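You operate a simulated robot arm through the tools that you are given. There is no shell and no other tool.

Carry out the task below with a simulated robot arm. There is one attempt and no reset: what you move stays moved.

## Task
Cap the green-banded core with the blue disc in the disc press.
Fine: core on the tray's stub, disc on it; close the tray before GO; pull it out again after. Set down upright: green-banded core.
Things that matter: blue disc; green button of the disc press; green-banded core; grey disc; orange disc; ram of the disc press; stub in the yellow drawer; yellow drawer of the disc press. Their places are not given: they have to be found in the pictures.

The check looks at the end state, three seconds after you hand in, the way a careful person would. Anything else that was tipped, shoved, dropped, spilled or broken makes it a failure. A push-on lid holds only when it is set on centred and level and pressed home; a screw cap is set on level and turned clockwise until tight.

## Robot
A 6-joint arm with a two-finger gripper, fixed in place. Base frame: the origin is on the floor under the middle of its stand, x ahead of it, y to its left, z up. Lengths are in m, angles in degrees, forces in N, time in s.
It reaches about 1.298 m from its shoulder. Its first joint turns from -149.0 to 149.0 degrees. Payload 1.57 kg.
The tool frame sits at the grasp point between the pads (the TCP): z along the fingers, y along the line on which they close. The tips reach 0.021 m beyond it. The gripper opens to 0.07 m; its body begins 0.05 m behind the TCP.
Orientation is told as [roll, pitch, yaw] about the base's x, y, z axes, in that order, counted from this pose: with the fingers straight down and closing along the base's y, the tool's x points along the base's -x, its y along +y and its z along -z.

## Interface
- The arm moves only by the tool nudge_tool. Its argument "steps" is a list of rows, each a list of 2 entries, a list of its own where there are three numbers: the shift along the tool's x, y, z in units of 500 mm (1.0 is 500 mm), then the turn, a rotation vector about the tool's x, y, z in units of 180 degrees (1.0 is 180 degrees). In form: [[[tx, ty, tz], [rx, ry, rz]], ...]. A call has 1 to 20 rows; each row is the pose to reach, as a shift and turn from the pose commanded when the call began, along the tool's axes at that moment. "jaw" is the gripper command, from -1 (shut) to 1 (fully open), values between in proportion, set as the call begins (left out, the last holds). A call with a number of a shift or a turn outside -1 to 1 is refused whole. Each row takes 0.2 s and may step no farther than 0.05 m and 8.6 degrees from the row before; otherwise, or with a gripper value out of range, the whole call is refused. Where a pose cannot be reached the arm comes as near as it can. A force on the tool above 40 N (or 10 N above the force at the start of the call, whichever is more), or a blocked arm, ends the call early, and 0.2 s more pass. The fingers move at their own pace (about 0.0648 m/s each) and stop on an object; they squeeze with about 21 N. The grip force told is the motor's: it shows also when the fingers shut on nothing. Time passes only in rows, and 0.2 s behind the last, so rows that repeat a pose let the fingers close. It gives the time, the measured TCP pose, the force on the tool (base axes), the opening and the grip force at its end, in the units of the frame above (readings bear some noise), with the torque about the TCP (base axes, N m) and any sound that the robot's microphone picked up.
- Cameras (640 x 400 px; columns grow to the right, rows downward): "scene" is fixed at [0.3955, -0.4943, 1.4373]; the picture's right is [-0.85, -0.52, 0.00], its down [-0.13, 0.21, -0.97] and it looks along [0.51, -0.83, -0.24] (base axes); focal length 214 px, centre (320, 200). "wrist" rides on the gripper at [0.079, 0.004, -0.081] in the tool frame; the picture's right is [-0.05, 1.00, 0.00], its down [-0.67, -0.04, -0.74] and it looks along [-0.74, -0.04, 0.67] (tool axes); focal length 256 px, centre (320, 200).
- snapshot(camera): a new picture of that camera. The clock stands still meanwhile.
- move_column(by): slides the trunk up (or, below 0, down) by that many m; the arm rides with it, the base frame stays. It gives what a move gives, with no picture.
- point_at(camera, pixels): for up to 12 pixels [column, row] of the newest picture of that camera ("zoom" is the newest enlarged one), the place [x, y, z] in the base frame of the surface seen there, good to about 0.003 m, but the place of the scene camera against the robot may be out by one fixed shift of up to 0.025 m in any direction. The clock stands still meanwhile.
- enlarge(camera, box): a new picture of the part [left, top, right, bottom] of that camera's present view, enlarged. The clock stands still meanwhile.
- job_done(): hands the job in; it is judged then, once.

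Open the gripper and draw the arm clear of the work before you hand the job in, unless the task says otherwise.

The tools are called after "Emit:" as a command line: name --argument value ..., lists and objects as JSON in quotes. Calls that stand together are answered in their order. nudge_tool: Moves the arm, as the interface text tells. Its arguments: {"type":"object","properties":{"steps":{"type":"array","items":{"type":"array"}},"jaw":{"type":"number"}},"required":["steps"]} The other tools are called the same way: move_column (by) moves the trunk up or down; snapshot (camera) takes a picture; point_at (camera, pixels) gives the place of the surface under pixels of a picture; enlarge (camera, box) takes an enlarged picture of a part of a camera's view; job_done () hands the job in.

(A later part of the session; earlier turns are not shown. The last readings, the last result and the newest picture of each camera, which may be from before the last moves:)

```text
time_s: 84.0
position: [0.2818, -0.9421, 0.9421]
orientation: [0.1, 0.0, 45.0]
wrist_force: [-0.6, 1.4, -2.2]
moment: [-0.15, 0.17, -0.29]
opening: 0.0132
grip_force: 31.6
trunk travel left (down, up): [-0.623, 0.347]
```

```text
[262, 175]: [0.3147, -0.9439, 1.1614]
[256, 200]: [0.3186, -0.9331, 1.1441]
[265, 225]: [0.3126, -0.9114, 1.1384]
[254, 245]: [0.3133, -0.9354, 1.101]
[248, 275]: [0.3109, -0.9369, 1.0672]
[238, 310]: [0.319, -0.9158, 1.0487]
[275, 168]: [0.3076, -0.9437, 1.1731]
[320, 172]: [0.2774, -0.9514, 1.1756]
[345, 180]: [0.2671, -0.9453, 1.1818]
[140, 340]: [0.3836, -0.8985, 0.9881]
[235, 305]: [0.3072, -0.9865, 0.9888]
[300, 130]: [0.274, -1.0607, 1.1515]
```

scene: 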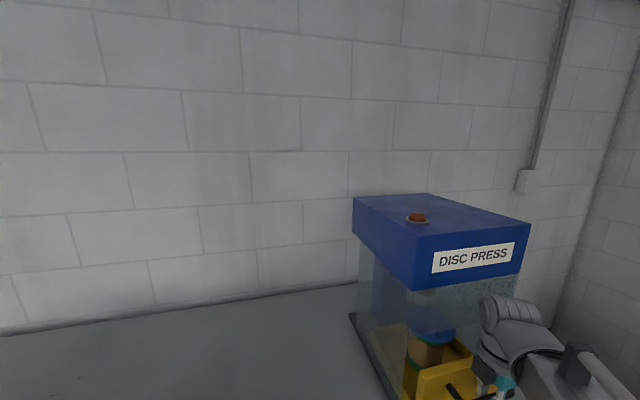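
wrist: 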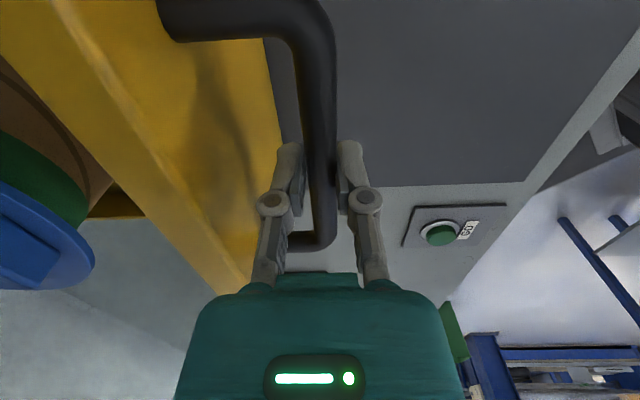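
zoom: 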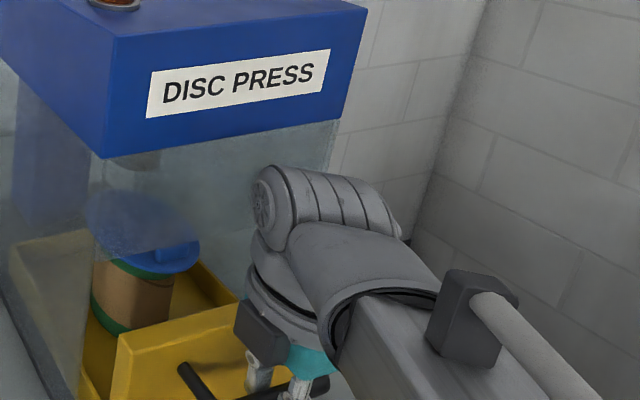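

By estimate the wrist joint has only about 2–2.5 cm left to the press front while the drawer needs about 2.8 cm more, so I shouldn't push further with this grip. I'll release the bar, rise, back off, and later push the bar with the back of the inner finger so the wrist stays further out.

Emit:
nudge_tool --steps '[[[0, 0, 0], [0, 0, 0]], [[0, 0, 0], [0, 0, 0]], [[0, 0, 0], [0, 0, 0]]]' --jaw -0.257

Emit:
move_column --by 0.07

Emit:
nudge_tool --steps '[[[0, 0.05, 0], [0, 0, 0]], [[0, 0.1, 0], [0, 0, 0]], [[0, 0.16, 0], [0, 0, 0]], [[0, 0.16, 0], [0, 0, 0]]]' --jaw 0.714

Emit:
snapshot --camera "wrist"

Emit:
snapshot --camera "scene"

```text
time_s: 84.8
position: [0.2817, -0.9424, 0.9425]
orientation: [0.0, 0.1, 45.0]
wrist_force: [-0.7, 0.9, -0.3]
moment: [0.03, 0.02, -0.02]
opening: 0.026
grip_force: 0.1
trunk travel left (down, up): [-0.623, 0.347]
```

```text
time_s: 85.8
position: [0.282, -0.9414, 1.0111]
orientation: [0.1, -0.1, 44.9]
wrist_force: [0.7, 0.4, 0.5]
moment: [-0.03, 0.04, 0.0]
opening: 0.026
grip_force: 0.1
trunk travel left (down, up): [-0.693, 0.277]
```

```text
time_s: 86.8
position: [0.225, -0.8865, 1.0112]
orientation: [-0.1, 0.0, 44.9]
wrist_force: [-0.4, -0.4, -0.2]
moment: [0.0, -0.01, 0.01]
opening: 0.0601
grip_force: 0.1
trunk travel left (down, up): [-0.693, 0.277]
```

```text
taken
```

wrist: 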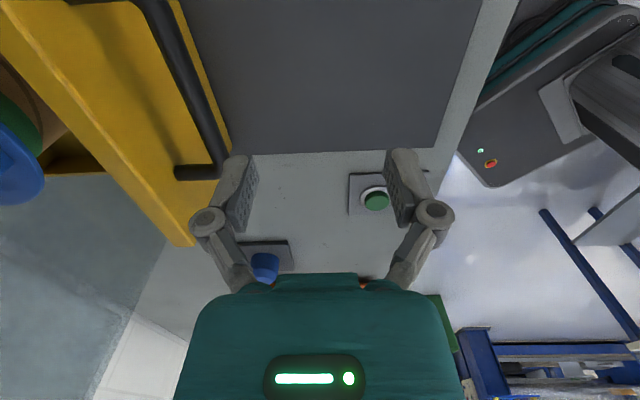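

```text
taken
```

scene: 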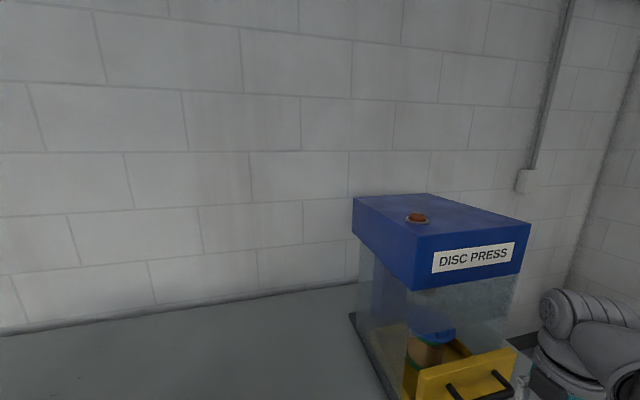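

The drawer stands almost closed. I'll measure the handle and panel with the wrist camera, and enlarge the scene to see the remaining gap.

Emit:
point_at --camera "wrist" --pixels '[[213, 150], [190, 90], [170, 40], [195, 172], [100, 80], [130, 130], [180, 210], [172, 225], [60, 20], [80, 80]]'

Emit:
enlarge --camera "scene" --box '[380, 260, 560, 400]'

```text
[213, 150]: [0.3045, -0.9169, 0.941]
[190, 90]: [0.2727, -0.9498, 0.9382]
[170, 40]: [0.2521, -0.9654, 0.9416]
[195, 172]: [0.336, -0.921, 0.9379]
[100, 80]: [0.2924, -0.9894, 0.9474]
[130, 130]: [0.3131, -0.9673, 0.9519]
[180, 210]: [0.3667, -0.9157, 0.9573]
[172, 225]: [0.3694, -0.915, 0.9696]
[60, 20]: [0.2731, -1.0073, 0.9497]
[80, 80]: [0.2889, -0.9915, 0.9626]
```

```text
2.86 times, centred on (470, 330) of scene
```

zoom: 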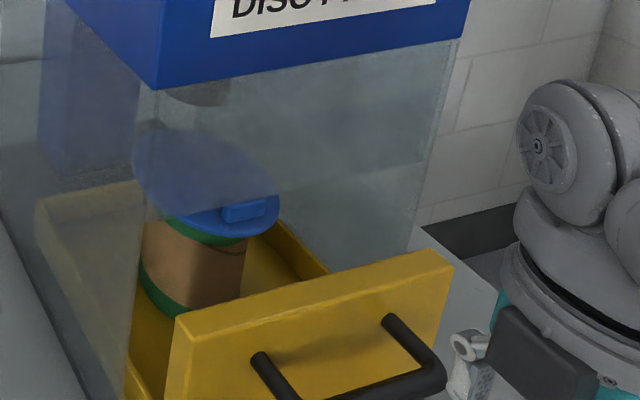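

The bar is at u≈-0.863 and the inner finger's back is about 2 cm outside it. I'll lower to bar height and push gently along -u.

Emit:
move_column --by -0.07

Emit:
nudge_tool --steps '[[[0, -0.01, 0], [0, 0, 0]], [[0, -0.02, 0], [0, 0, 0]], [[0, -0.03, 0], [0, 0, 0]], [[0, -0.038, 0], [0, 0, 0]], [[0, -0.044, 0], [0, 0, 0]], [[0, -0.05, 0], [0, 0, 0]]]'

Emit:
snapshot --camera "wrist"

```text
time_s: 87.9
position: [0.2243, -0.8851, 0.9422]
orientation: [0.0, 0.0, 45.0]
wrist_force: [-0.1, 0.2, 0.2]
moment: [0.0, -0.04, 0.01]
opening: 0.06
grip_force: 0.0
trunk travel left (down, up): [-0.623, 0.347]
```

```text
time_s: 89.3
position: [0.2428, -0.9047, 0.9419]
orientation: [-0.1, 0.0, 44.9]
wrist_force: [0.6, 0.3, -0.7]
moment: [0.04, 0.04, 0.02]
opening: 0.0602
grip_force: 0.2
trunk travel left (down, up): [-0.623, 0.347]
```

```text
taken
```

wrist: 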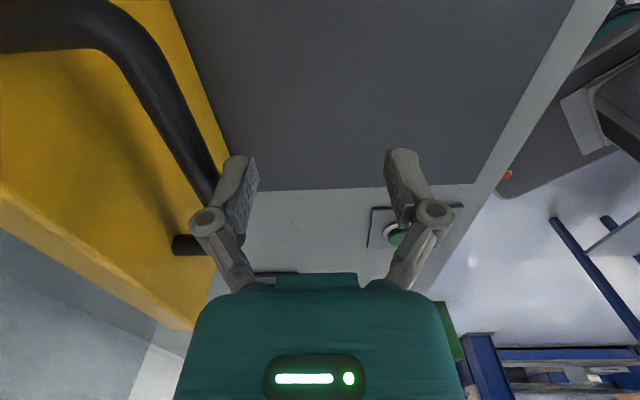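

The finger is about to touch the bar and there's no force yet. I'll continue slowly for up to 3.2 cm.

Emit:
nudge_tool --steps '[[[0, -0.006, 0], [0, 0, 0]], [[0, -0.012, 0], [0, 0, 0]], [[0, -0.018, 0], [0, 0, 0]], [[0, -0.024, 0], [0, 0, 0]], [[0, -0.03, 0], [0, 0, 0]], [[0, -0.036, 0], [0, 0, 0]], [[0, -0.042, 0], [0, 0, 0]], [[0, -0.048, 0], [0, 0, 0]], [[0, -0.054, 0], [0, 0, 0]], [[0, -0.06, 0], [0, 0, 0]], [[0, -0.064, 0], [0, 0, 0]]]'

Emit:
snapshot --camera "wrist"

Emit:
enlarge --camera "scene" --box '[380, 260, 560, 400]'

```text
time_s: 91.7
position: [0.2649, -0.927, 0.9418]
orientation: [0.1, 0.0, 45.0]
wrist_force: [0.8, -0.5, 0.5]
moment: [0.03, 0.01, -0.01]
opening: 0.0602
grip_force: 0.0
trunk travel left (down, up): [-0.623, 0.347]
```

```text
taken
```

wrist: 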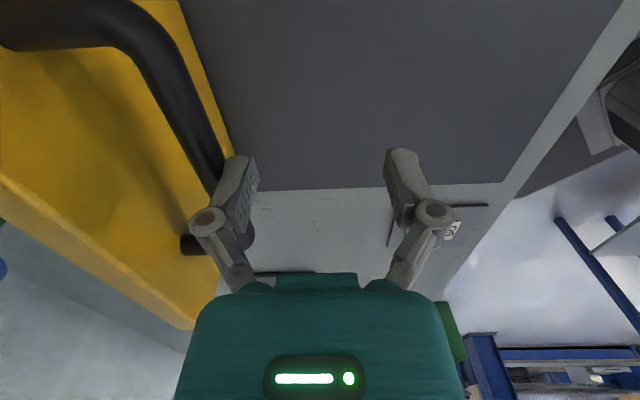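

```text
2.86 times, centred on (470, 330) of scene
```

zoom: 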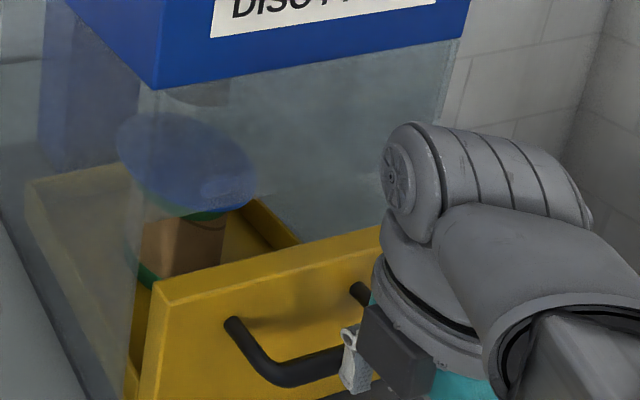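

The drawer moved further in and the force is still near zero. I'll measure the bar and panel place now.

Emit:
point_at --camera "wrist" --pixels '[[205, 150], [185, 110], [150, 60], [100, 120], [150, 200], [60, 80], [170, 310], [110, 270], [30, 200]]'

Emit:
snapshot --camera "scene"

Emit:
point_at --camera "scene" --pixels '[[427, 355], [470, 340], [425, 362], [455, 325], [495, 325], [480, 260], [440, 270], [428, 300], [492, 295], [497, 335]]'

```text
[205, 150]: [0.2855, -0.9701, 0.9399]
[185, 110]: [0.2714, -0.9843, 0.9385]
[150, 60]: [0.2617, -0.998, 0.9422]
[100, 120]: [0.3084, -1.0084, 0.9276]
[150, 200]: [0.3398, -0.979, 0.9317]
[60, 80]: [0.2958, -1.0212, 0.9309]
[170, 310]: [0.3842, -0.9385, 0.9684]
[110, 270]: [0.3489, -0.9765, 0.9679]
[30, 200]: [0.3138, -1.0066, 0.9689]
```

```text
taken
```

scene: 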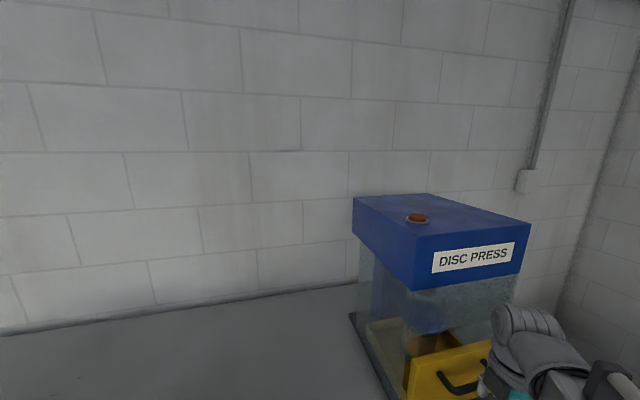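

```text
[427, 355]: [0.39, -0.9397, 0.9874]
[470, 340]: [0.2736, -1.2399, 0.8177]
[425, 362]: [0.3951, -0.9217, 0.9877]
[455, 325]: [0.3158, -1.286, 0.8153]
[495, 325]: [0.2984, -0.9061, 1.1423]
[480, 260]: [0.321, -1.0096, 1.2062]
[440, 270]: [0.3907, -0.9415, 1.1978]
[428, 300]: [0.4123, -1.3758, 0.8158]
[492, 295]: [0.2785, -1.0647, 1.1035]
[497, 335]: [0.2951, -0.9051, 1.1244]
```

The bar is now at u≈-0.8885 and the panel's inner face at about -0.948, almost at the press front (-0.950). I'll push the last millimetres in 2 mm steps until the force rises.

Emit:
nudge_tool --steps '[[[0, -0.004, 0], [0, 0, 0]], [[0, -0.008, 0], [0, 0, 0]], [[0, -0.012, 0], [0, 0, 0]], [[0, -0.012, 0], [0, 0, 0]]]'

```text
time_s: 92.7
position: [0.2697, -0.9306, 0.9423]
orientation: [-0.1, -0.1, 45.1]
wrist_force: [-0.5, -0.2, -0.7]
moment: [-0.02, -0.01, -0.01]
opening: 0.0598
grip_force: 0.1
trunk travel left (down, up): [-0.623, 0.347]
```

Still no resistance at u≈-0.849. I'll continue with another 8 mm.

Emit:
nudge_tool --steps '[[[0, -0.004, 0], [0, 0, 0]], [[0, -0.008, 0], [0, 0, 0]], [[0, -0.012, 0], [0, 0, 0]], [[0, -0.016, 0], [0, 0, 0]], [[0, -0.016, 0], [0, 0, 0]]]'

Emit:
snapshot --camera "wrist"

Emit:
point_at --camera "wrist" --pixels '[[205, 150], [185, 110], [150, 60], [100, 120], [150, 200], [60, 80]]'

```text
time_s: 93.9
position: [0.2746, -0.9361, 0.9424]
orientation: [0.0, 0.0, 45.0]
wrist_force: [-1.9, 1.9, -0.1]
moment: [0.04, 0.04, 0.01]
opening: 0.0595
grip_force: 0.0
trunk travel left (down, up): [-0.623, 0.347]
```

```text
taken
```

wrist: 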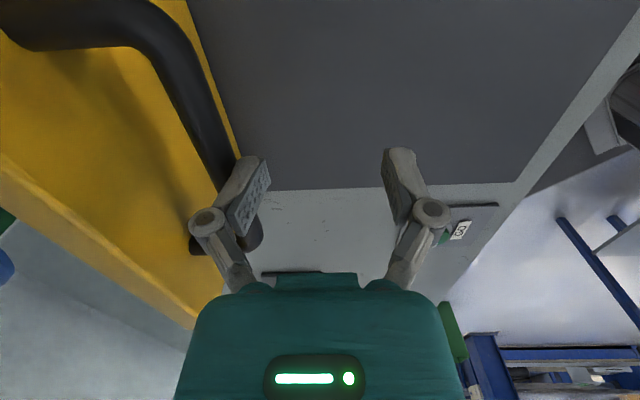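

```text
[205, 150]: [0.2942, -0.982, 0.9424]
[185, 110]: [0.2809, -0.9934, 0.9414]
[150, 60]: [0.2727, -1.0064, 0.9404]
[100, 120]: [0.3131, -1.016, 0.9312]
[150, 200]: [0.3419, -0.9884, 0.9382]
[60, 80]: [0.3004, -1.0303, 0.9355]
```

There's a resisting force of about 2.7 N now and the finger tip has flexed, while the panel is at u≈-0.940, about 0.259 m of travel. I'll push 4 mm more to see if the drawer moves or is at its stop.

Emit:
nudge_tool --steps '[[[0, -0.004, 0], [0, 0, 0]], [[0, -0.008, 0], [0, 0, 0]], [[0, -0.008, 0], [0, 0, 0]]]'

Emit:
snapshot --camera "wrist"

Emit:
point_at --camera "wrist" --pixels '[[205, 150], [185, 110], [150, 60], [100, 120], [150, 200], [60, 80]]'

Emit:
enlarge --camera "scene" --box '[380, 260, 560, 400]'

```text
time_s: 94.7
position: [0.2776, -0.9388, 0.9417]
orientation: [-0.1, 0.0, 44.9]
wrist_force: [-1.8, 1.8, -0.1]
moment: [-0.01, -0.01, -0.04]
opening: 0.0598
grip_force: 0.0
trunk travel left (down, up): [-0.623, 0.347]
```

```text
taken
```

wrist: 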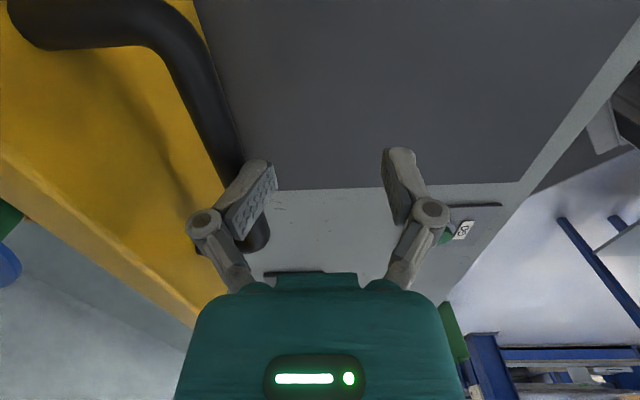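

```text
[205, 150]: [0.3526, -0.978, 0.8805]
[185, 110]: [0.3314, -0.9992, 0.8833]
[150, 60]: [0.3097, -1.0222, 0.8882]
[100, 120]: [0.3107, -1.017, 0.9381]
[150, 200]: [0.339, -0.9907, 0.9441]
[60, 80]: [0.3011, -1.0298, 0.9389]
```

```text
2.86 times, centred on (470, 330) of scene
```

zoom: 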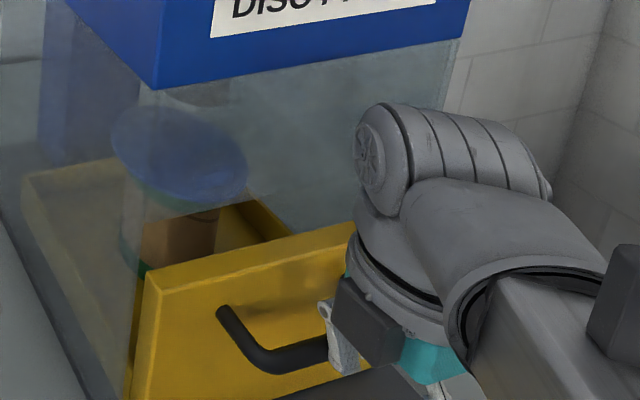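

The panel stayed at u≈-0.940 while the compliant finger tip flexed, so the drawer seems to be at its stop. I'll measure the wrist joint's end cap in the scene zoom to know the remaining clearance for a firmer push.

Emit:
point_at --camera "zoom" --pixels '[[370, 152], [370, 115], [358, 150], [375, 190], [400, 108], [440, 108], [490, 120], [385, 130], [392, 180], [353, 215], [348, 240], [150, 285]]'

Emit:
point_at --camera "zoom" --pixels '[[345, 228], [250, 255], [180, 330], [300, 270], [250, 30], [420, 5], [100, 40], [440, 60], [300, 60], [230, 320]]'

```text
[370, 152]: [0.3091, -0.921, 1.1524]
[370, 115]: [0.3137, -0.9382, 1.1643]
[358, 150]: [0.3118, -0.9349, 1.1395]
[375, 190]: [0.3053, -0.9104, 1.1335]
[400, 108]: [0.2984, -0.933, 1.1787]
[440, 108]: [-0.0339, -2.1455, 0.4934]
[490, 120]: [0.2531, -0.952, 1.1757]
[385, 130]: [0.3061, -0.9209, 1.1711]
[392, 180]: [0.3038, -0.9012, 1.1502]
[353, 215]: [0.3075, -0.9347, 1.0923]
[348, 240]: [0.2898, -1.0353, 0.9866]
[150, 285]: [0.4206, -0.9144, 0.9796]
```

```text
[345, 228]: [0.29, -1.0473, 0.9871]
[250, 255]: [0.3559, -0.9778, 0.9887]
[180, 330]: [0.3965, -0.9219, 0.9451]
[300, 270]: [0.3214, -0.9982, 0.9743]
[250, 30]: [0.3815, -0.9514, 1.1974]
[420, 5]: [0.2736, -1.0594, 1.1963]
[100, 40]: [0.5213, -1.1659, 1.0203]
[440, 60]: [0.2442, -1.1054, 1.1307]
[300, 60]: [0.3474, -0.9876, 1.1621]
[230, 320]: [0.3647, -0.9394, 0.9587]
```

The scene points give about 4.5 cm from the wrist to the head front, so there's room. I'll back off, go 32 mm lower so the sturdier knuckle meets the bar, and push again to be sure the drawer is fully home.

Emit:
nudge_tool --steps '[[[0, 0.03, 0], [0, 0, 0]], [[0, 0.06, 0], [0, 0, 0]], [[0, 0.06, 0], [0, 0, 0]]]'

Emit:
move_column --by -0.032

Emit:
nudge_tool --steps '[[[0, -0.012, 0], [0, 0, 0]], [[0, -0.02, 0], [0, 0, 0]], [[0, -0.026, 0], [0, 0, 0]], [[0, -0.03, 0], [0, 0, 0]], [[0, -0.034, 0], [0, 0, 0]], [[0, -0.038, 0], [0, 0, 0]]]'

Emit:
snapshot --camera "wrist"

```text
time_s: 95.5
position: [0.256, -0.9171, 0.9419]
orientation: [0.0, -0.1, 45.0]
wrist_force: [-0.7, -0.2, 0.8]
moment: [-0.02, 0.0, -0.01]
opening: 0.0598
grip_force: 0.1
trunk travel left (down, up): [-0.623, 0.347]
```

```text
time_s: 96.3
position: [0.2568, -0.9181, 0.9102]
orientation: [0.0, 0.0, 45.0]
wrist_force: [-0.2, -0.1, 0.5]
moment: [0.02, 0.0, 0.0]
opening: 0.0604
grip_force: 0.0
trunk travel left (down, up): [-0.591, 0.379]
```

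```text
time_s: 97.7
position: [0.2684, -0.9306, 0.91]
orientation: [0.0, 0.0, 45.0]
wrist_force: [-1.8, 1.4, 1.2]
moment: [-0.09, -0.11, -0.01]
opening: 0.0593
grip_force: 0.1
trunk travel left (down, up): [-0.591, 0.379]
```

```text
taken
```

wrist: 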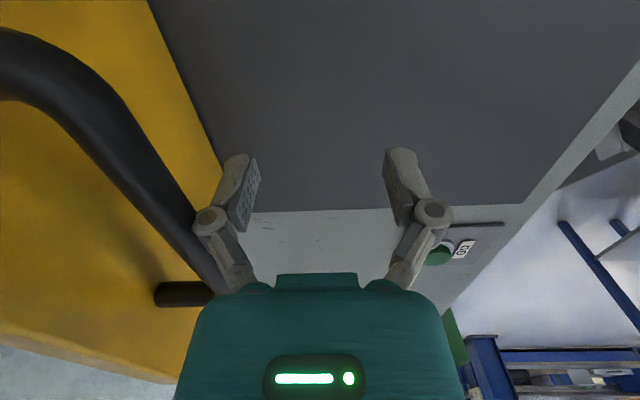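

The knuckle touches the bar at about 2.3 N. I'll press on in 1.5 mm steps and watch the force and the bar.

Emit:
nudge_tool --steps '[[[0, -0.003, 0], [0, 0, 0]], [[0, -0.006, 0], [0, 0, 0]], [[0, -0.009, 0], [0, 0, 0]], [[0, -0.012, 0], [0, 0, 0]]]'

Emit:
snapshot --camera "wrist"

Emit:
point_at --camera "wrist" --pixels '[[150, 180], [110, 120], [60, 70], [80, 220], [40, 150], [120, 260], [20, 200]]'

```text
time_s: 98.7
position: [0.2721, -0.9328, 0.9115]
orientation: [0.0, 0.0, 45.0]
wrist_force: [-12.7, 13.3, 10.3]
moment: [-0.59, -0.6, 0.02]
opening: 0.0517
grip_force: 0.0
trunk travel left (down, up): [-0.591, 0.379]
```

```text
taken
```

wrist: 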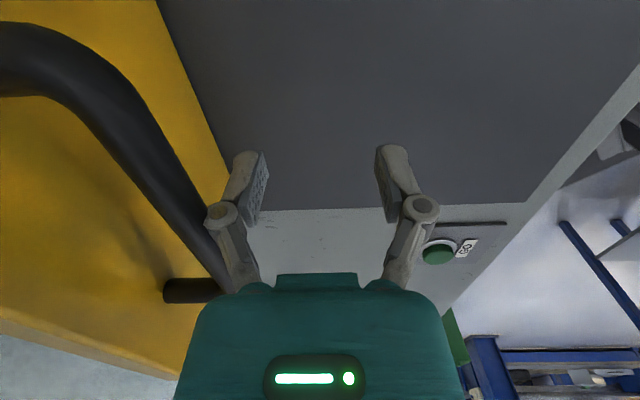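

```text
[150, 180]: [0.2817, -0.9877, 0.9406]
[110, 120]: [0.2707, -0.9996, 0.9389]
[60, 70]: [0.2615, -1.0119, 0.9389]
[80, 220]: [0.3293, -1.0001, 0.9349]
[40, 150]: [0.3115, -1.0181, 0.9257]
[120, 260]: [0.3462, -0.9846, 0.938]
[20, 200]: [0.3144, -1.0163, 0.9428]
```

At 18 N the panel stays at u≈-0.940, so the drawer is firmly closed with the bar at u≈-0.898. I'll back off from the handle and raise.

Emit:
nudge_tool --steps '[[[0, 0.02, 0], [0, 0, 0]], [[0, 0.06, 0], [0, 0, 0]], [[0, 0.12, 0], [0, 0, 0]], [[0, 0.16, 0], [0, 0, 0]], [[0, 0.16, 0], [0, 0, 0]]]'

Emit:
move_column --by 0.15

Emit:
snapshot --camera "wrist"

Emit:
enlarge --camera "scene" --box '[380, 260, 560, 400]'

```text
time_s: 99.9
position: [0.2178, -0.8793, 0.9097]
orientation: [0.1, 0.0, 45.0]
wrist_force: [0.8, 0.4, -0.5]
moment: [-0.02, -0.01, 0.01]
opening: 0.0598
grip_force: 0.0
trunk travel left (down, up): [-0.591, 0.379]
```

```text
time_s: 101.6
position: [0.2173, -0.8797, 1.059]
orientation: [-0.1, 0.0, 45.1]
wrist_force: [-0.1, -1.0, -0.1]
moment: [-0.03, -0.01, -0.01]
opening: 0.0602
grip_force: 0.1
trunk travel left (down, up): [-0.741, 0.229]
```

```text
taken
```

wrist: 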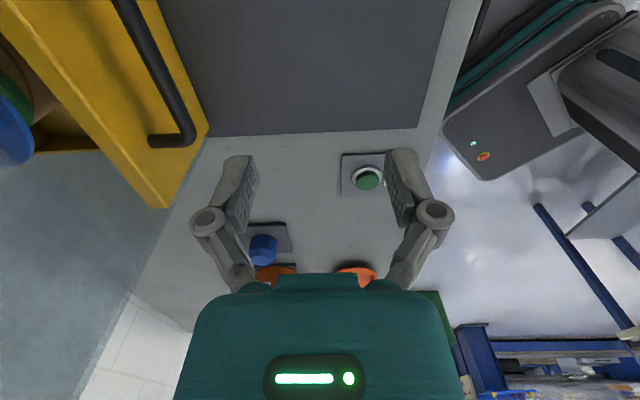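

```text
2.86 times, centred on (470, 330) of scene
```

zoom: 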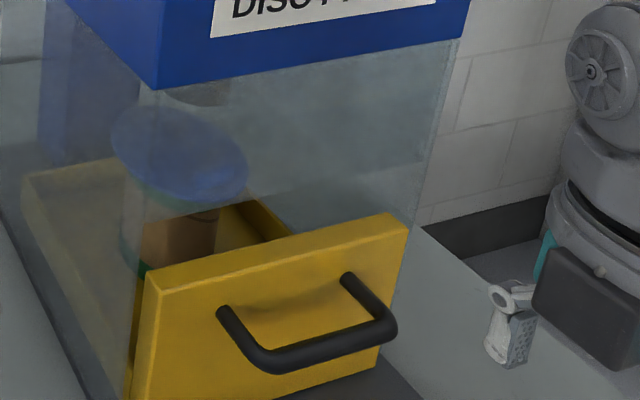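

The drawer is closed with the core and disc standing under the ram. Next is GO at about (0.334,-0.662, top 0.822): I'll close the fingers and move over it.

Emit:
nudge_tool --steps '[[[-0.07, 0.021, 0], [0, 0, 0]], [[-0.14, 0.042, 0], [0, 0, 0]], [[-0.21, 0.063, 0], [0, 0, 0]], [[-0.28, 0.084, 0], [0, 0, 0]], [[-0.35, 0.105, 0], [0, 0, 0]], [[-0.42, 0.126, 0], [0, 0, 0]], [[-0.473, 0.1428, 0], [0, 0, 0]], [[-0.473, 0.1428, 0], [0, 0, 0]]]' --jaw -1

Emit:
move_column --by -0.13

Emit:
snapshot --camera "wrist"

```text
time_s: 103.4
position: [0.3348, -0.6607, 1.0596]
orientation: [0.0, 0.0, 45.0]
wrist_force: [-0.5, 0.2, -0.2]
moment: [0.03, -0.02, -0.01]
opening: 0.0001
grip_force: 21.3
trunk travel left (down, up): [-0.741, 0.229]
```

```text
time_s: 105.0
position: [0.3344, -0.6615, 0.9306]
orientation: [-0.1, 0.0, 45.0]
wrist_force: [0.5, 0.4, -0.3]
moment: [0.02, 0.02, 0.01]
opening: 0.0
grip_force: 21.8
trunk travel left (down, up): [-0.611, 0.359]
```

```text
taken
```

wrist: 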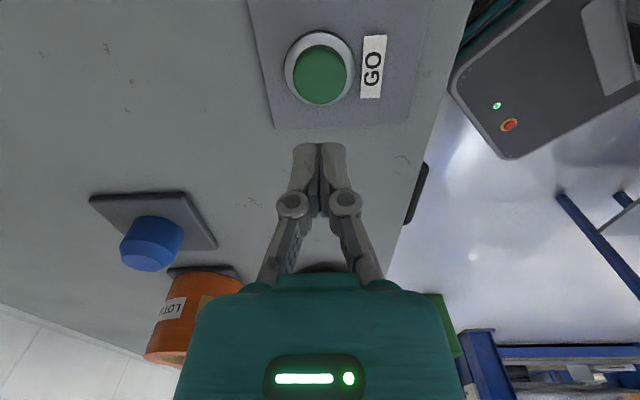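

The button is at (320,75), in line with the closed tips. I'll measure its centre precisely before pressing.

Emit:
point_at --camera "wrist" --pixels '[[320, 75], [296, 75], [344, 75], [320, 50], [320, 100], [320, 85]]'

Emit:
move_column --by -0.075

Emit:
enlarge --camera "wrist" --box '[220, 60, 420, 220]'

```text
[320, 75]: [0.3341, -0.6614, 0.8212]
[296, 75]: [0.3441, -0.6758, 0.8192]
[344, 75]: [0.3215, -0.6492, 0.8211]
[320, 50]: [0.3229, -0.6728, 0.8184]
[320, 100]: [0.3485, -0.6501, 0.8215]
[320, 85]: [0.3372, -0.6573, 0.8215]
```

```text
time_s: 106.1
position: [0.3348, -0.6624, 0.855]
orientation: [0.0, 0.0, 44.9]
wrist_force: [0.8, 0.0, 0.1]
moment: [0.01, 0.0, 0.0]
opening: 0.0001
grip_force: 20.7
trunk travel left (down, up): [-0.536, 0.434]
```

```text
2.50 times, centred on (320, 140) of wrist
```

zoom: 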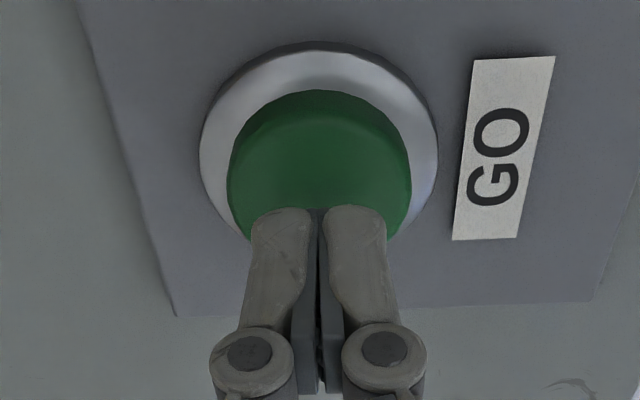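

The tips are about 12 mm above the green button and centred on it. I'll lower in small steps and watch force and sound.

Emit:
move_column --by -0.011

Emit:
move_column --by -0.003

Emit:
move_column --by -0.002

```text
time_s: 106.7
position: [0.3356, -0.6625, 0.8437]
orientation: [0.1, 0.0, 45.0]
wrist_force: [0.9, 0.0, -0.9]
moment: [0.01, -0.02, 0.0]
opening: 0.0
grip_force: 20.8
trunk travel left (down, up): [-0.525, 0.445]
```

```text
time_s: 107.2
position: [0.3341, -0.6628, 0.84]
orientation: [0.0, 0.0, 45.0]
wrist_force: [0.3, -0.6, 0.1]
moment: [0.02, 0.03, 0.0]
opening: 0.0061
grip_force: 28.4
trunk travel left (down, up): [-0.522, 0.448]
```

```text
time_s: 107.8
position: [0.335, -0.6621, 0.8388]
orientation: [0.0, 0.1, 45.0]
wrist_force: [0.6, -0.6, 1.8]
moment: [-0.01, 0.01, 0.03]
opening: 0.006
grip_force: 28.3
trunk travel left (down, up): [-0.52, 0.45]
heard: click
```

A click was heard, so GO is pressed. I'll lift off and let some time pass, listening and watching for the ram.

Emit:
move_column --by 0.06

Emit:
snapshot --camera "scene"

Emit:
enlarge --camera "scene" --box '[350, 220, 560, 400]'

```text
time_s: 108.8
position: [0.3341, -0.6607, 0.8994]
orientation: [0.0, 0.0, 45.0]
wrist_force: [-0.4, -0.2, -1.0]
moment: [-0.03, 0.0, -0.01]
opening: 0.0002
grip_force: 28.8
trunk travel left (down, up): [-0.58, 0.39]
```

```text
taken
```

scene: 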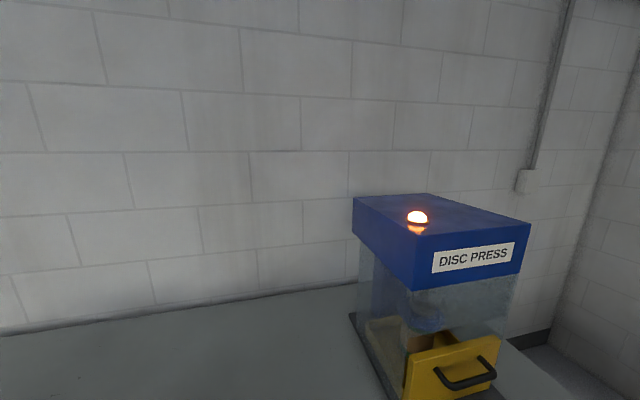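

```text
2.22 times, centred on (455, 310) of scene
```

zoom: 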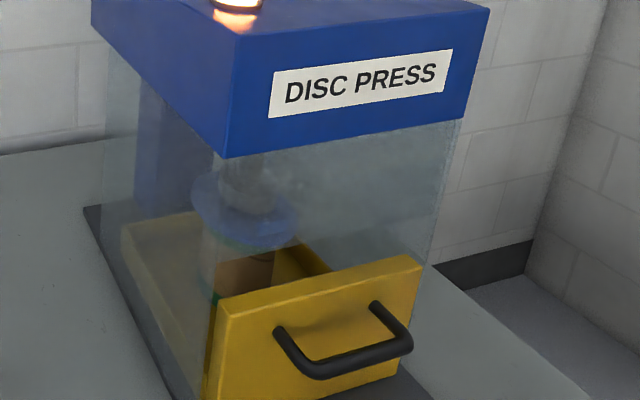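

The lamp on the press is lit and the ram is on the disc. I'll wait a few seconds and check again.

Emit:
nudge_tool --steps '[[[0, 0, 0], [0, 0, 0]], [[0, 0, 0], [0, 0, 0]], [[0, 0, 0], [0, 0, 0]], [[0, 0, 0], [0, 0, 0]], [[0, 0, 0], [0, 0, 0]], [[0, 0, 0], [0, 0, 0]], [[0, 0, 0], [0, 0, 0]], [[0, 0, 0], [0, 0, 0]], [[0, 0, 0], [0, 0, 0]], [[0, 0, 0], [0, 0, 0]]]'

Emit:
enlarge --camera "scene" --box '[350, 180, 560, 400]'

```text
time_s: 111.0
position: [0.3346, -0.6608, 0.8992]
orientation: [0.1, -0.1, 45.1]
wrist_force: [0.6, 0.1, 0.7]
moment: [-0.04, 0.0, -0.02]
opening: 0.0001
grip_force: 28.1
trunk travel left (down, up): [-0.58, 0.39]
```

```text
1.82 times, centred on (455, 290) of scene
```

zoom: 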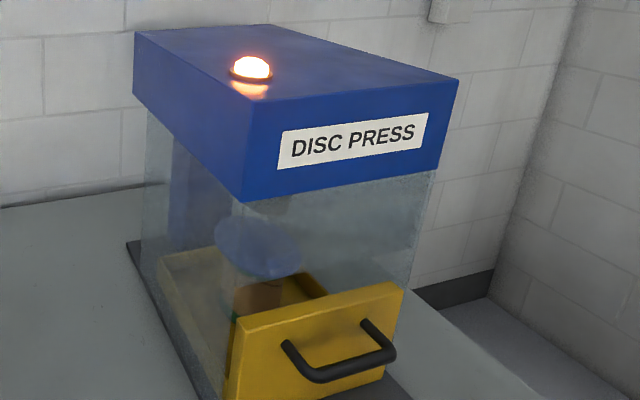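

The ram has gone back up but the lamp is still lit. I'll wait more until the cycle is over.

Emit:
nudge_tool --steps '[[[0, 0, 0], [0, 0, 0]], [[0, 0, 0], [0, 0, 0]], [[0, 0, 0], [0, 0, 0]], [[0, 0, 0], [0, 0, 0]], [[0, 0, 0], [0, 0, 0]], [[0, 0, 0], [0, 0, 0]], [[0, 0, 0], [0, 0, 0]], [[0, 0, 0], [0, 0, 0]], [[0, 0, 0], [0, 0, 0]], [[0, 0, 0], [0, 0, 0]], [[0, 0, 0], [0, 0, 0]], [[0, 0, 0], [0, 0, 0]], [[0, 0, 0], [0, 0, 0]], [[0, 0, 0], [0, 0, 0]], [[0, 0, 0], [0, 0, 0]]]'

Emit:
enlarge --camera "scene" --box '[350, 180, 560, 400]'

```text
time_s: 114.2
position: [0.3345, -0.6607, 0.8999]
orientation: [0.0, 0.0, 45.0]
wrist_force: [0.0, 1.1, 0.1]
moment: [-0.01, 0.05, -0.02]
opening: 0.0
grip_force: 28.5
trunk travel left (down, up): [-0.58, 0.39]
```

```text
1.82 times, centred on (455, 290) of scene
```

zoom: 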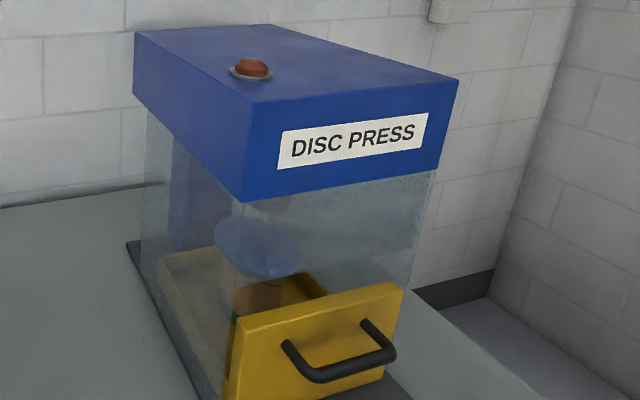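

The lamp is off, so the press cycle has finished. I'll go back over the handle with the jaw wide open so the inner finger can hook behind the bar while the wrist stays clear of the press head; first I'll stop a little outside to measure.

Emit:
move_column --by 0.13

Emit:
nudge_tool --steps '[[[0.07, 0, 0], [0, 0, 0]], [[0.14, 0, 0], [0, 0, 0]], [[0.21, 0, 0], [0, 0, 0]], [[0.28, 0, 0], [0, 0, 0]], [[0.35, 0, 0], [0, 0, 0]], [[0.42, 0, 0], [0, 0, 0]], [[0.4732, 0, 0], [0, 0, 0]], [[0.4732, -0.07, 0], [0, 0, 0]], [[0.4732, -0.14, 0], [0, 0, 0]], [[0.4732, -0.2, 0], [0, 0, 0]], [[0.4732, -0.2, 0], [0, 0, 0]]]' --jaw 1

Emit:
snapshot --camera "wrist"

```text
time_s: 115.8
position: [0.3351, -0.6613, 1.0291]
orientation: [0.0, 0.0, 44.9]
wrist_force: [-1.1, 0.6, -0.3]
moment: [0.0, 0.02, 0.0]
opening: 0.0
grip_force: 27.9
trunk travel left (down, up): [-0.71, 0.26]
```

```text
time_s: 118.2
position: [0.2383, -0.8996, 1.0289]
orientation: [0.0, 0.1, 45.0]
wrist_force: [-0.7, -0.4, 0.1]
moment: [-0.01, 0.01, 0.0]
opening: 0.0701
grip_force: 0.1
trunk travel left (down, up): [-0.71, 0.26]
```

```text
taken
```

wrist: 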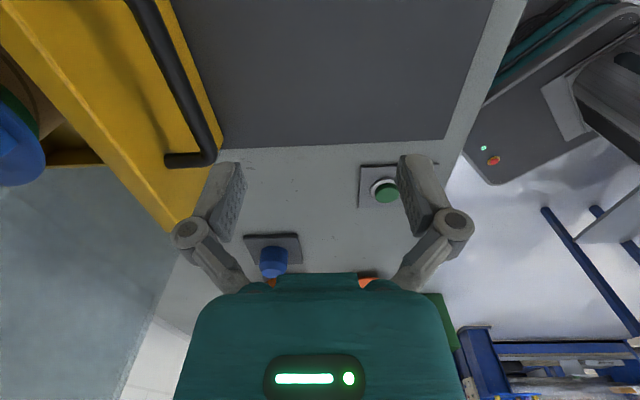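

Emit:
point_at --camera "wrist" --pixels '[[204, 140], [180, 80], [160, 30], [185, 160], [100, 100], [140, 130], [120, 160], [60, 60]]'

```text
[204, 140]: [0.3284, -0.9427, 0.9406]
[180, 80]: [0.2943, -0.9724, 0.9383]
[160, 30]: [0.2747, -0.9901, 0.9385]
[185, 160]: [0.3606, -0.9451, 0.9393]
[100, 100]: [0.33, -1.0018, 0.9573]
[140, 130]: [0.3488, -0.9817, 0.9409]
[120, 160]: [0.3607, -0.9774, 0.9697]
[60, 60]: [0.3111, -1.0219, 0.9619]
```

The bar is at u≈-0.896 and the panel face at -0.941. I'll move to TCP u≈-0.876 so the inner finger lines up with the gap behind the bar, then look.

Emit:
nudge_tool --steps '[[[0, -0.04, 0], [0, 0, 0]], [[0, -0.08, 0], [0, 0, 0]], [[0, -0.11, 0], [0, 0, 0]], [[0, -0.13, 0], [0, 0, 0]], [[0, -0.1428, 0], [0, 0, 0]], [[0, -0.1428, 0], [0, 0, 0]]]'

Emit:
enlarge --camera "scene" --box '[380, 220, 640, 400]'

Emit:
snapshot --camera "wrist"

```text
time_s: 119.5
position: [0.289, -0.9507, 1.0287]
orientation: [0.0, 0.0, 45.0]
wrist_force: [0.1, -0.1, 0.8]
moment: [0.02, 0.0, -0.03]
opening: 0.07
grip_force: 0.0
trunk travel left (down, up): [-0.71, 0.26]
```

```text
2.22 times, centred on (510, 310) of scene
```

zoom: 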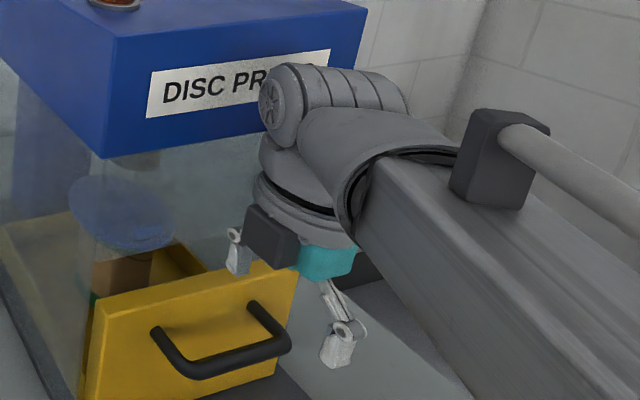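

```text
taken
```

wrist: 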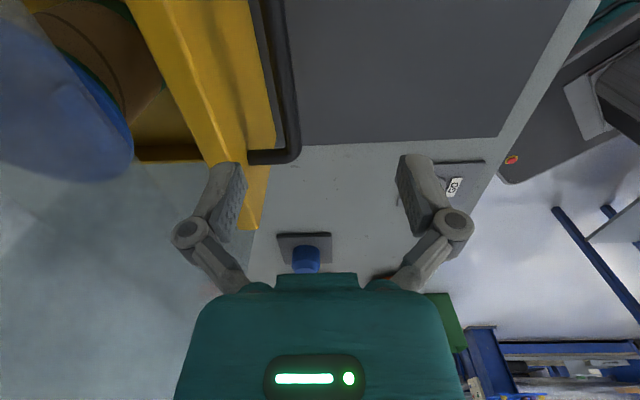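

I'll check the inner finger's position relative to the panel and bar by measuring points in the scene zoom and the wrist view.

Emit:
enlarge --camera "scene" --box '[420, 280, 560, 400]'

Emit:
point_at --camera "wrist" --pixels '[[292, 120], [280, 50], [271, 10], [265, 156], [215, 60], [235, 80], [190, 60], [225, 170], [185, 235], [240, 130]]'

```text
3.33 times, centred on (490, 340) of scene
```

zoom: 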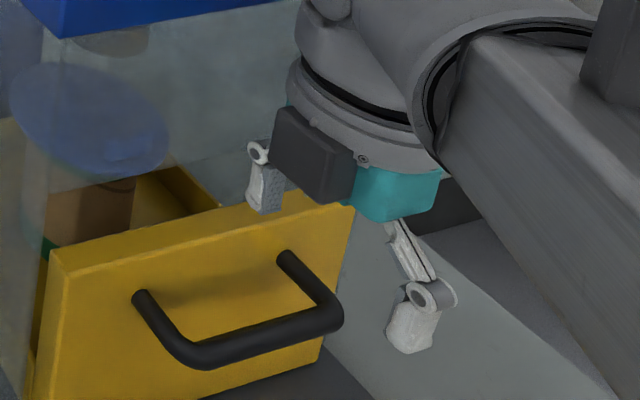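

```text
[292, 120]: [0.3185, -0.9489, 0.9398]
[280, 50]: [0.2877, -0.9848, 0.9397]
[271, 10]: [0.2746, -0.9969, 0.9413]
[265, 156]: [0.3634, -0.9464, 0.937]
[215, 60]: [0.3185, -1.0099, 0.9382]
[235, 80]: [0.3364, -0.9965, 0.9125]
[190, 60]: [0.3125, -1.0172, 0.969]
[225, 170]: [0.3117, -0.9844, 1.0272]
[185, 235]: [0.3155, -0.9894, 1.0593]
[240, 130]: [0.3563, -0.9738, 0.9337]
```

The inner finger (u about -0.912 to -0.931) lines up with the gap between bar (-0.905) and panel (-0.940). I'll descend in two steps to TCP z≈0.943, watching the force.

Emit:
move_column --by -0.05

Emit:
move_column --by -0.036

Emit:
snapshot --camera "wrist"

Emit:
enlarge --camera "scene" --box '[420, 280, 560, 400]'

```text
time_s: 120.5
position: [0.2896, -0.95, 0.9785]
orientation: [0.1, 0.0, 45.0]
wrist_force: [0.2, -0.1, -0.4]
moment: [-0.01, 0.0, 0.02]
opening: 0.0702
grip_force: 0.0
trunk travel left (down, up): [-0.66, 0.31]
```

```text
time_s: 121.3
position: [0.2885, -0.9491, 0.9427]
orientation: [0.0, 0.0, 45.0]
wrist_force: [0.1, -0.1, 0.7]
moment: [0.01, 0.0, 0.04]
opening: 0.0703
grip_force: 0.0
trunk travel left (down, up): [-0.624, 0.346]
```

```text
taken
```

wrist: 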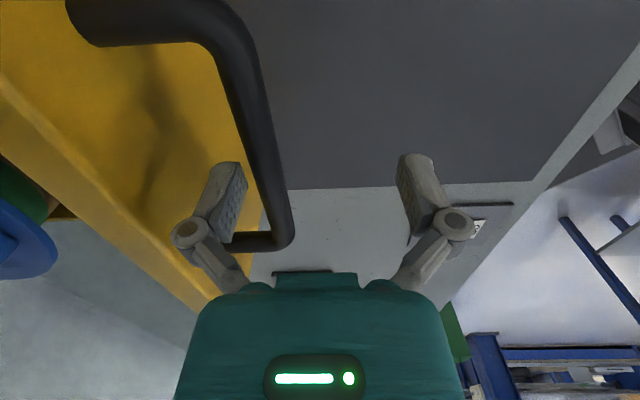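

```text
3.33 times, centred on (490, 340) of scene
```

zoom: 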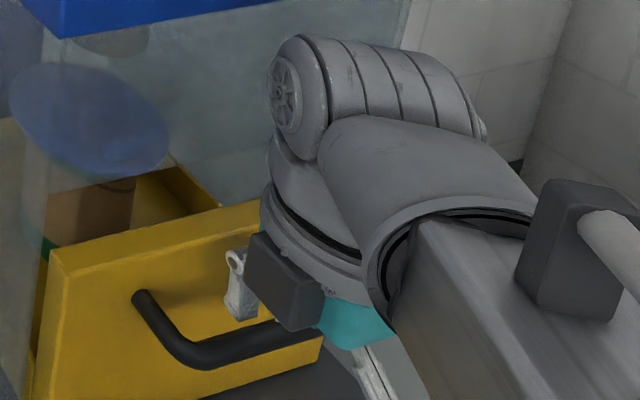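

The inner finger is in the gap behind the bar. I'll pull slowly outward along +u for 3 cm with this hook and see whether the drawer follows.

Emit:
nudge_tool --steps '[[[0, 0.006, 0], [0, 0, 0]], [[0, 0.012, 0], [0, 0, 0]], [[0, 0.018, 0], [0, 0, 0]], [[0, 0.024, 0], [0, 0, 0]], [[0, 0.032, 0], [0, 0, 0]], [[0, 0.04, 0], [0, 0, 0]], [[0, 0.05, 0], [0, 0, 0]], [[0, 0.06, 0], [0, 0, 0]], [[0, 0.07, 0], [0, 0, 0]]]'

Emit:
snapshot --camera "wrist"

```text
time_s: 123.3
position: [0.264, -0.9256, 0.9423]
orientation: [-0.1, 0.0, 45.1]
wrist_force: [0.4, -0.2, -0.2]
moment: [-0.02, 0.01, 0.01]
opening: 0.0701
grip_force: 0.1
trunk travel left (down, up): [-0.624, 0.346]
```

```text
taken
```

wrist: 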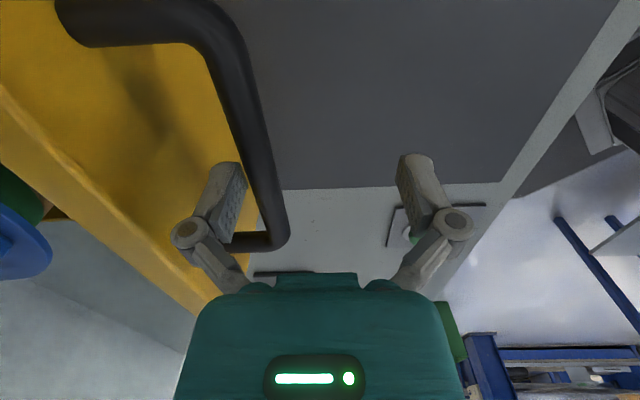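

The drawer follows the hook with hardly any force. I'll keep pulling another 14 cm at a gentle pace.

Emit:
nudge_tool --steps '[[[0, 0.012, 0], [0, 0, 0]], [[0, 0.028, 0], [0, 0, 0]], [[0, 0.046, 0], [0, 0, 0]], [[0, 0.066, 0], [0, 0, 0]], [[0, 0.086, 0], [0, 0, 0]], [[0, 0.106, 0], [0, 0, 0]], [[0, 0.126, 0], [0, 0, 0]], [[0, 0.146, 0], [0, 0, 0]], [[0, 0.166, 0], [0, 0, 0]], [[0, 0.186, 0], [0, 0, 0]], [[0, 0.206, 0], [0, 0, 0]], [[0, 0.226, 0], [0, 0, 0]], [[0, 0.246, 0], [0, 0, 0]], [[0, 0.264, 0], [0, 0, 0]], [[0, 0.276, 0], [0, 0, 0]], [[0, 0.28, 0], [0, 0, 0]]]'

Emit:
snapshot --camera "wrist"

Emit:
snapshot --camera "scene"

```text
time_s: 126.7
position: [0.1654, -0.8275, 0.9421]
orientation: [0.0, 0.0, 44.9]
wrist_force: [0.6, -0.4, 0.9]
moment: [-0.04, 0.0, 0.0]
opening: 0.0702
grip_force: 0.2
trunk travel left (down, up): [-0.624, 0.346]
```

```text
taken
```

wrist: 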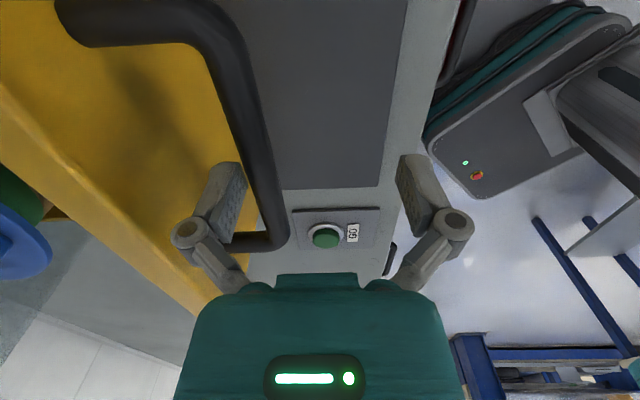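

```text
taken
```

scene: 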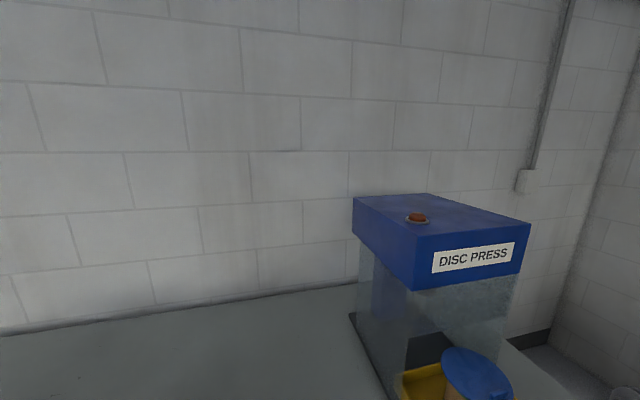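

The disc on its core has come out of the press. About 9 cm remain to the original open place, so I'll pull 8 cm more and then creep.

Emit:
nudge_tool --steps '[[[0, 0.012, 0], [0, 0, 0]], [[0, 0.028, 0], [0, 0, 0]], [[0, 0.046, 0], [0, 0, 0]], [[0, 0.064, 0], [0, 0, 0]], [[0, 0.082, 0], [0, 0, 0]], [[0, 0.1, 0], [0, 0, 0]], [[0, 0.118, 0], [0, 0, 0]], [[0, 0.134, 0], [0, 0, 0]], [[0, 0.146, 0], [0, 0, 0]], [[0, 0.154, 0], [0, 0, 0]], [[0, 0.16, 0], [0, 0, 0]]]'

Emit:
nudge_tool --steps '[[[0, 0.004, 0], [0, 0, 0]], [[0, 0.008, 0], [0, 0, 0]], [[0, 0.012, 0], [0, 0, 0]], [[0, 0.016, 0], [0, 0, 0]], [[0, 0.02, 0], [0, 0, 0]]]'

Emit:
snapshot --camera "wrist"

```text
time_s: 129.1
position: [0.1095, -0.7695, 0.942]
orientation: [0.1, 0.0, 45.0]
wrist_force: [0.8, -0.6, 0.5]
moment: [-0.04, 0.01, 0.0]
opening: 0.0705
grip_force: 0.0
trunk travel left (down, up): [-0.624, 0.346]
```

```text
time_s: 130.3
position: [0.103, -0.7636, 0.9437]
orientation: [-0.1, 0.0, 45.0]
wrist_force: [7.8, -9.4, 6.3]
moment: [-0.14, -0.32, -0.11]
opening: 0.07
grip_force: 0.4
trunk travel left (down, up): [-0.624, 0.346]
```

```text
taken
```

wrist: 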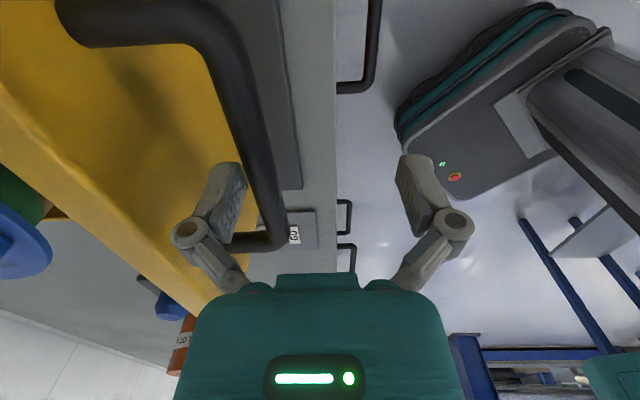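

The force rose to about 12 N at u≈-0.613, which is the drawer's fully open stop. I'll ease back 7 mm to free the finger, then raise straight up.

Emit:
nudge_tool --steps '[[[0, -0.006, 0], [0, 0, 0]], [[0, -0.012, 0], [0, 0, 0]], [[0, -0.017, 0], [0, 0, 0]], [[0, -0.017, 0], [0, 0, 0]]]'

Emit:
move_column --by 0.05

Emit:
move_column --by 0.28

Emit:
snapshot --camera "wrist"

```text
time_s: 131.3
position: [0.1076, -0.7691, 0.943]
orientation: [0.1, 0.1, 45.0]
wrist_force: [0.1, -0.8, -0.2]
moment: [-0.04, 0.01, 0.01]
opening: 0.0695
grip_force: 0.0
trunk travel left (down, up): [-0.624, 0.346]
```

```text
time_s: 132.2
position: [0.1062, -0.7687, 0.9921]
orientation: [0.0, 0.1, 45.0]
wrist_force: [-0.6, 0.3, 0.5]
moment: [0.01, 0.0, 0.03]
opening: 0.0699
grip_force: 0.1
trunk travel left (down, up): [-0.674, 0.296]
```

```text
time_s: 135.0
position: [0.1064, -0.7685, 1.2726]
orientation: [0.0, 0.0, 45.0]
wrist_force: [-0.4, 0.3, 0.3]
moment: [-0.01, 0.01, 0.01]
opening: 0.07
grip_force: 0.1
trunk travel left (down, up): [-0.954, 0.016]
```

```text
taken
```

wrist: 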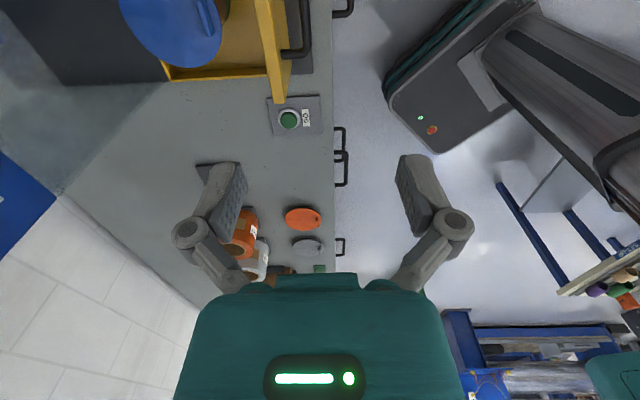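

Now I'll check the cap's seat: disc height and level, and where it sits on the core.

Emit:
enlarge --camera "wrist" --box '[100, 0, 320, 120]'

Emit:
point_at --camera "wrist" --pixels '[[130, 10], [150, 45], [175, 62], [205, 55], [217, 30], [170, 20], [190, 40], [150, 20], [208, 20], [225, 15], [298, 30], [255, 75]]'

```text
2.91 times, centred on (210, 60) of wrist
```

zoom: 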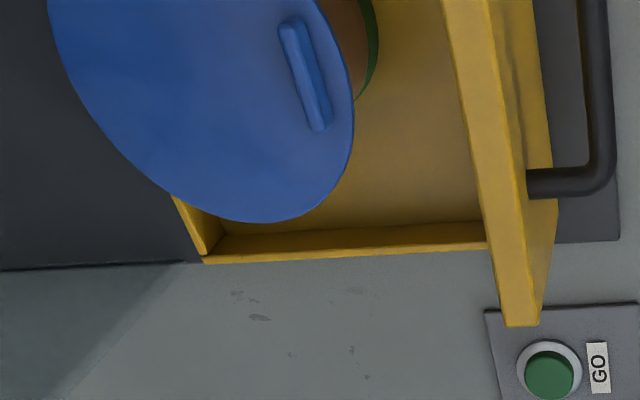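

```text
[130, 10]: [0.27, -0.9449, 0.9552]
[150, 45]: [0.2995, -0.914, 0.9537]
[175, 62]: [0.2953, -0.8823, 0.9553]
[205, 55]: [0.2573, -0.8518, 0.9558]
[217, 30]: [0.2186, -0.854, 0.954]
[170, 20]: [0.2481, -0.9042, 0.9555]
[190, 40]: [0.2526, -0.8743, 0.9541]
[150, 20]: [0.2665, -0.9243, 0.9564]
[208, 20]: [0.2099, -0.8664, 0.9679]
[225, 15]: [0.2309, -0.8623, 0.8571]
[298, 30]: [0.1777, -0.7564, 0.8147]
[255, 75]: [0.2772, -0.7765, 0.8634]
```

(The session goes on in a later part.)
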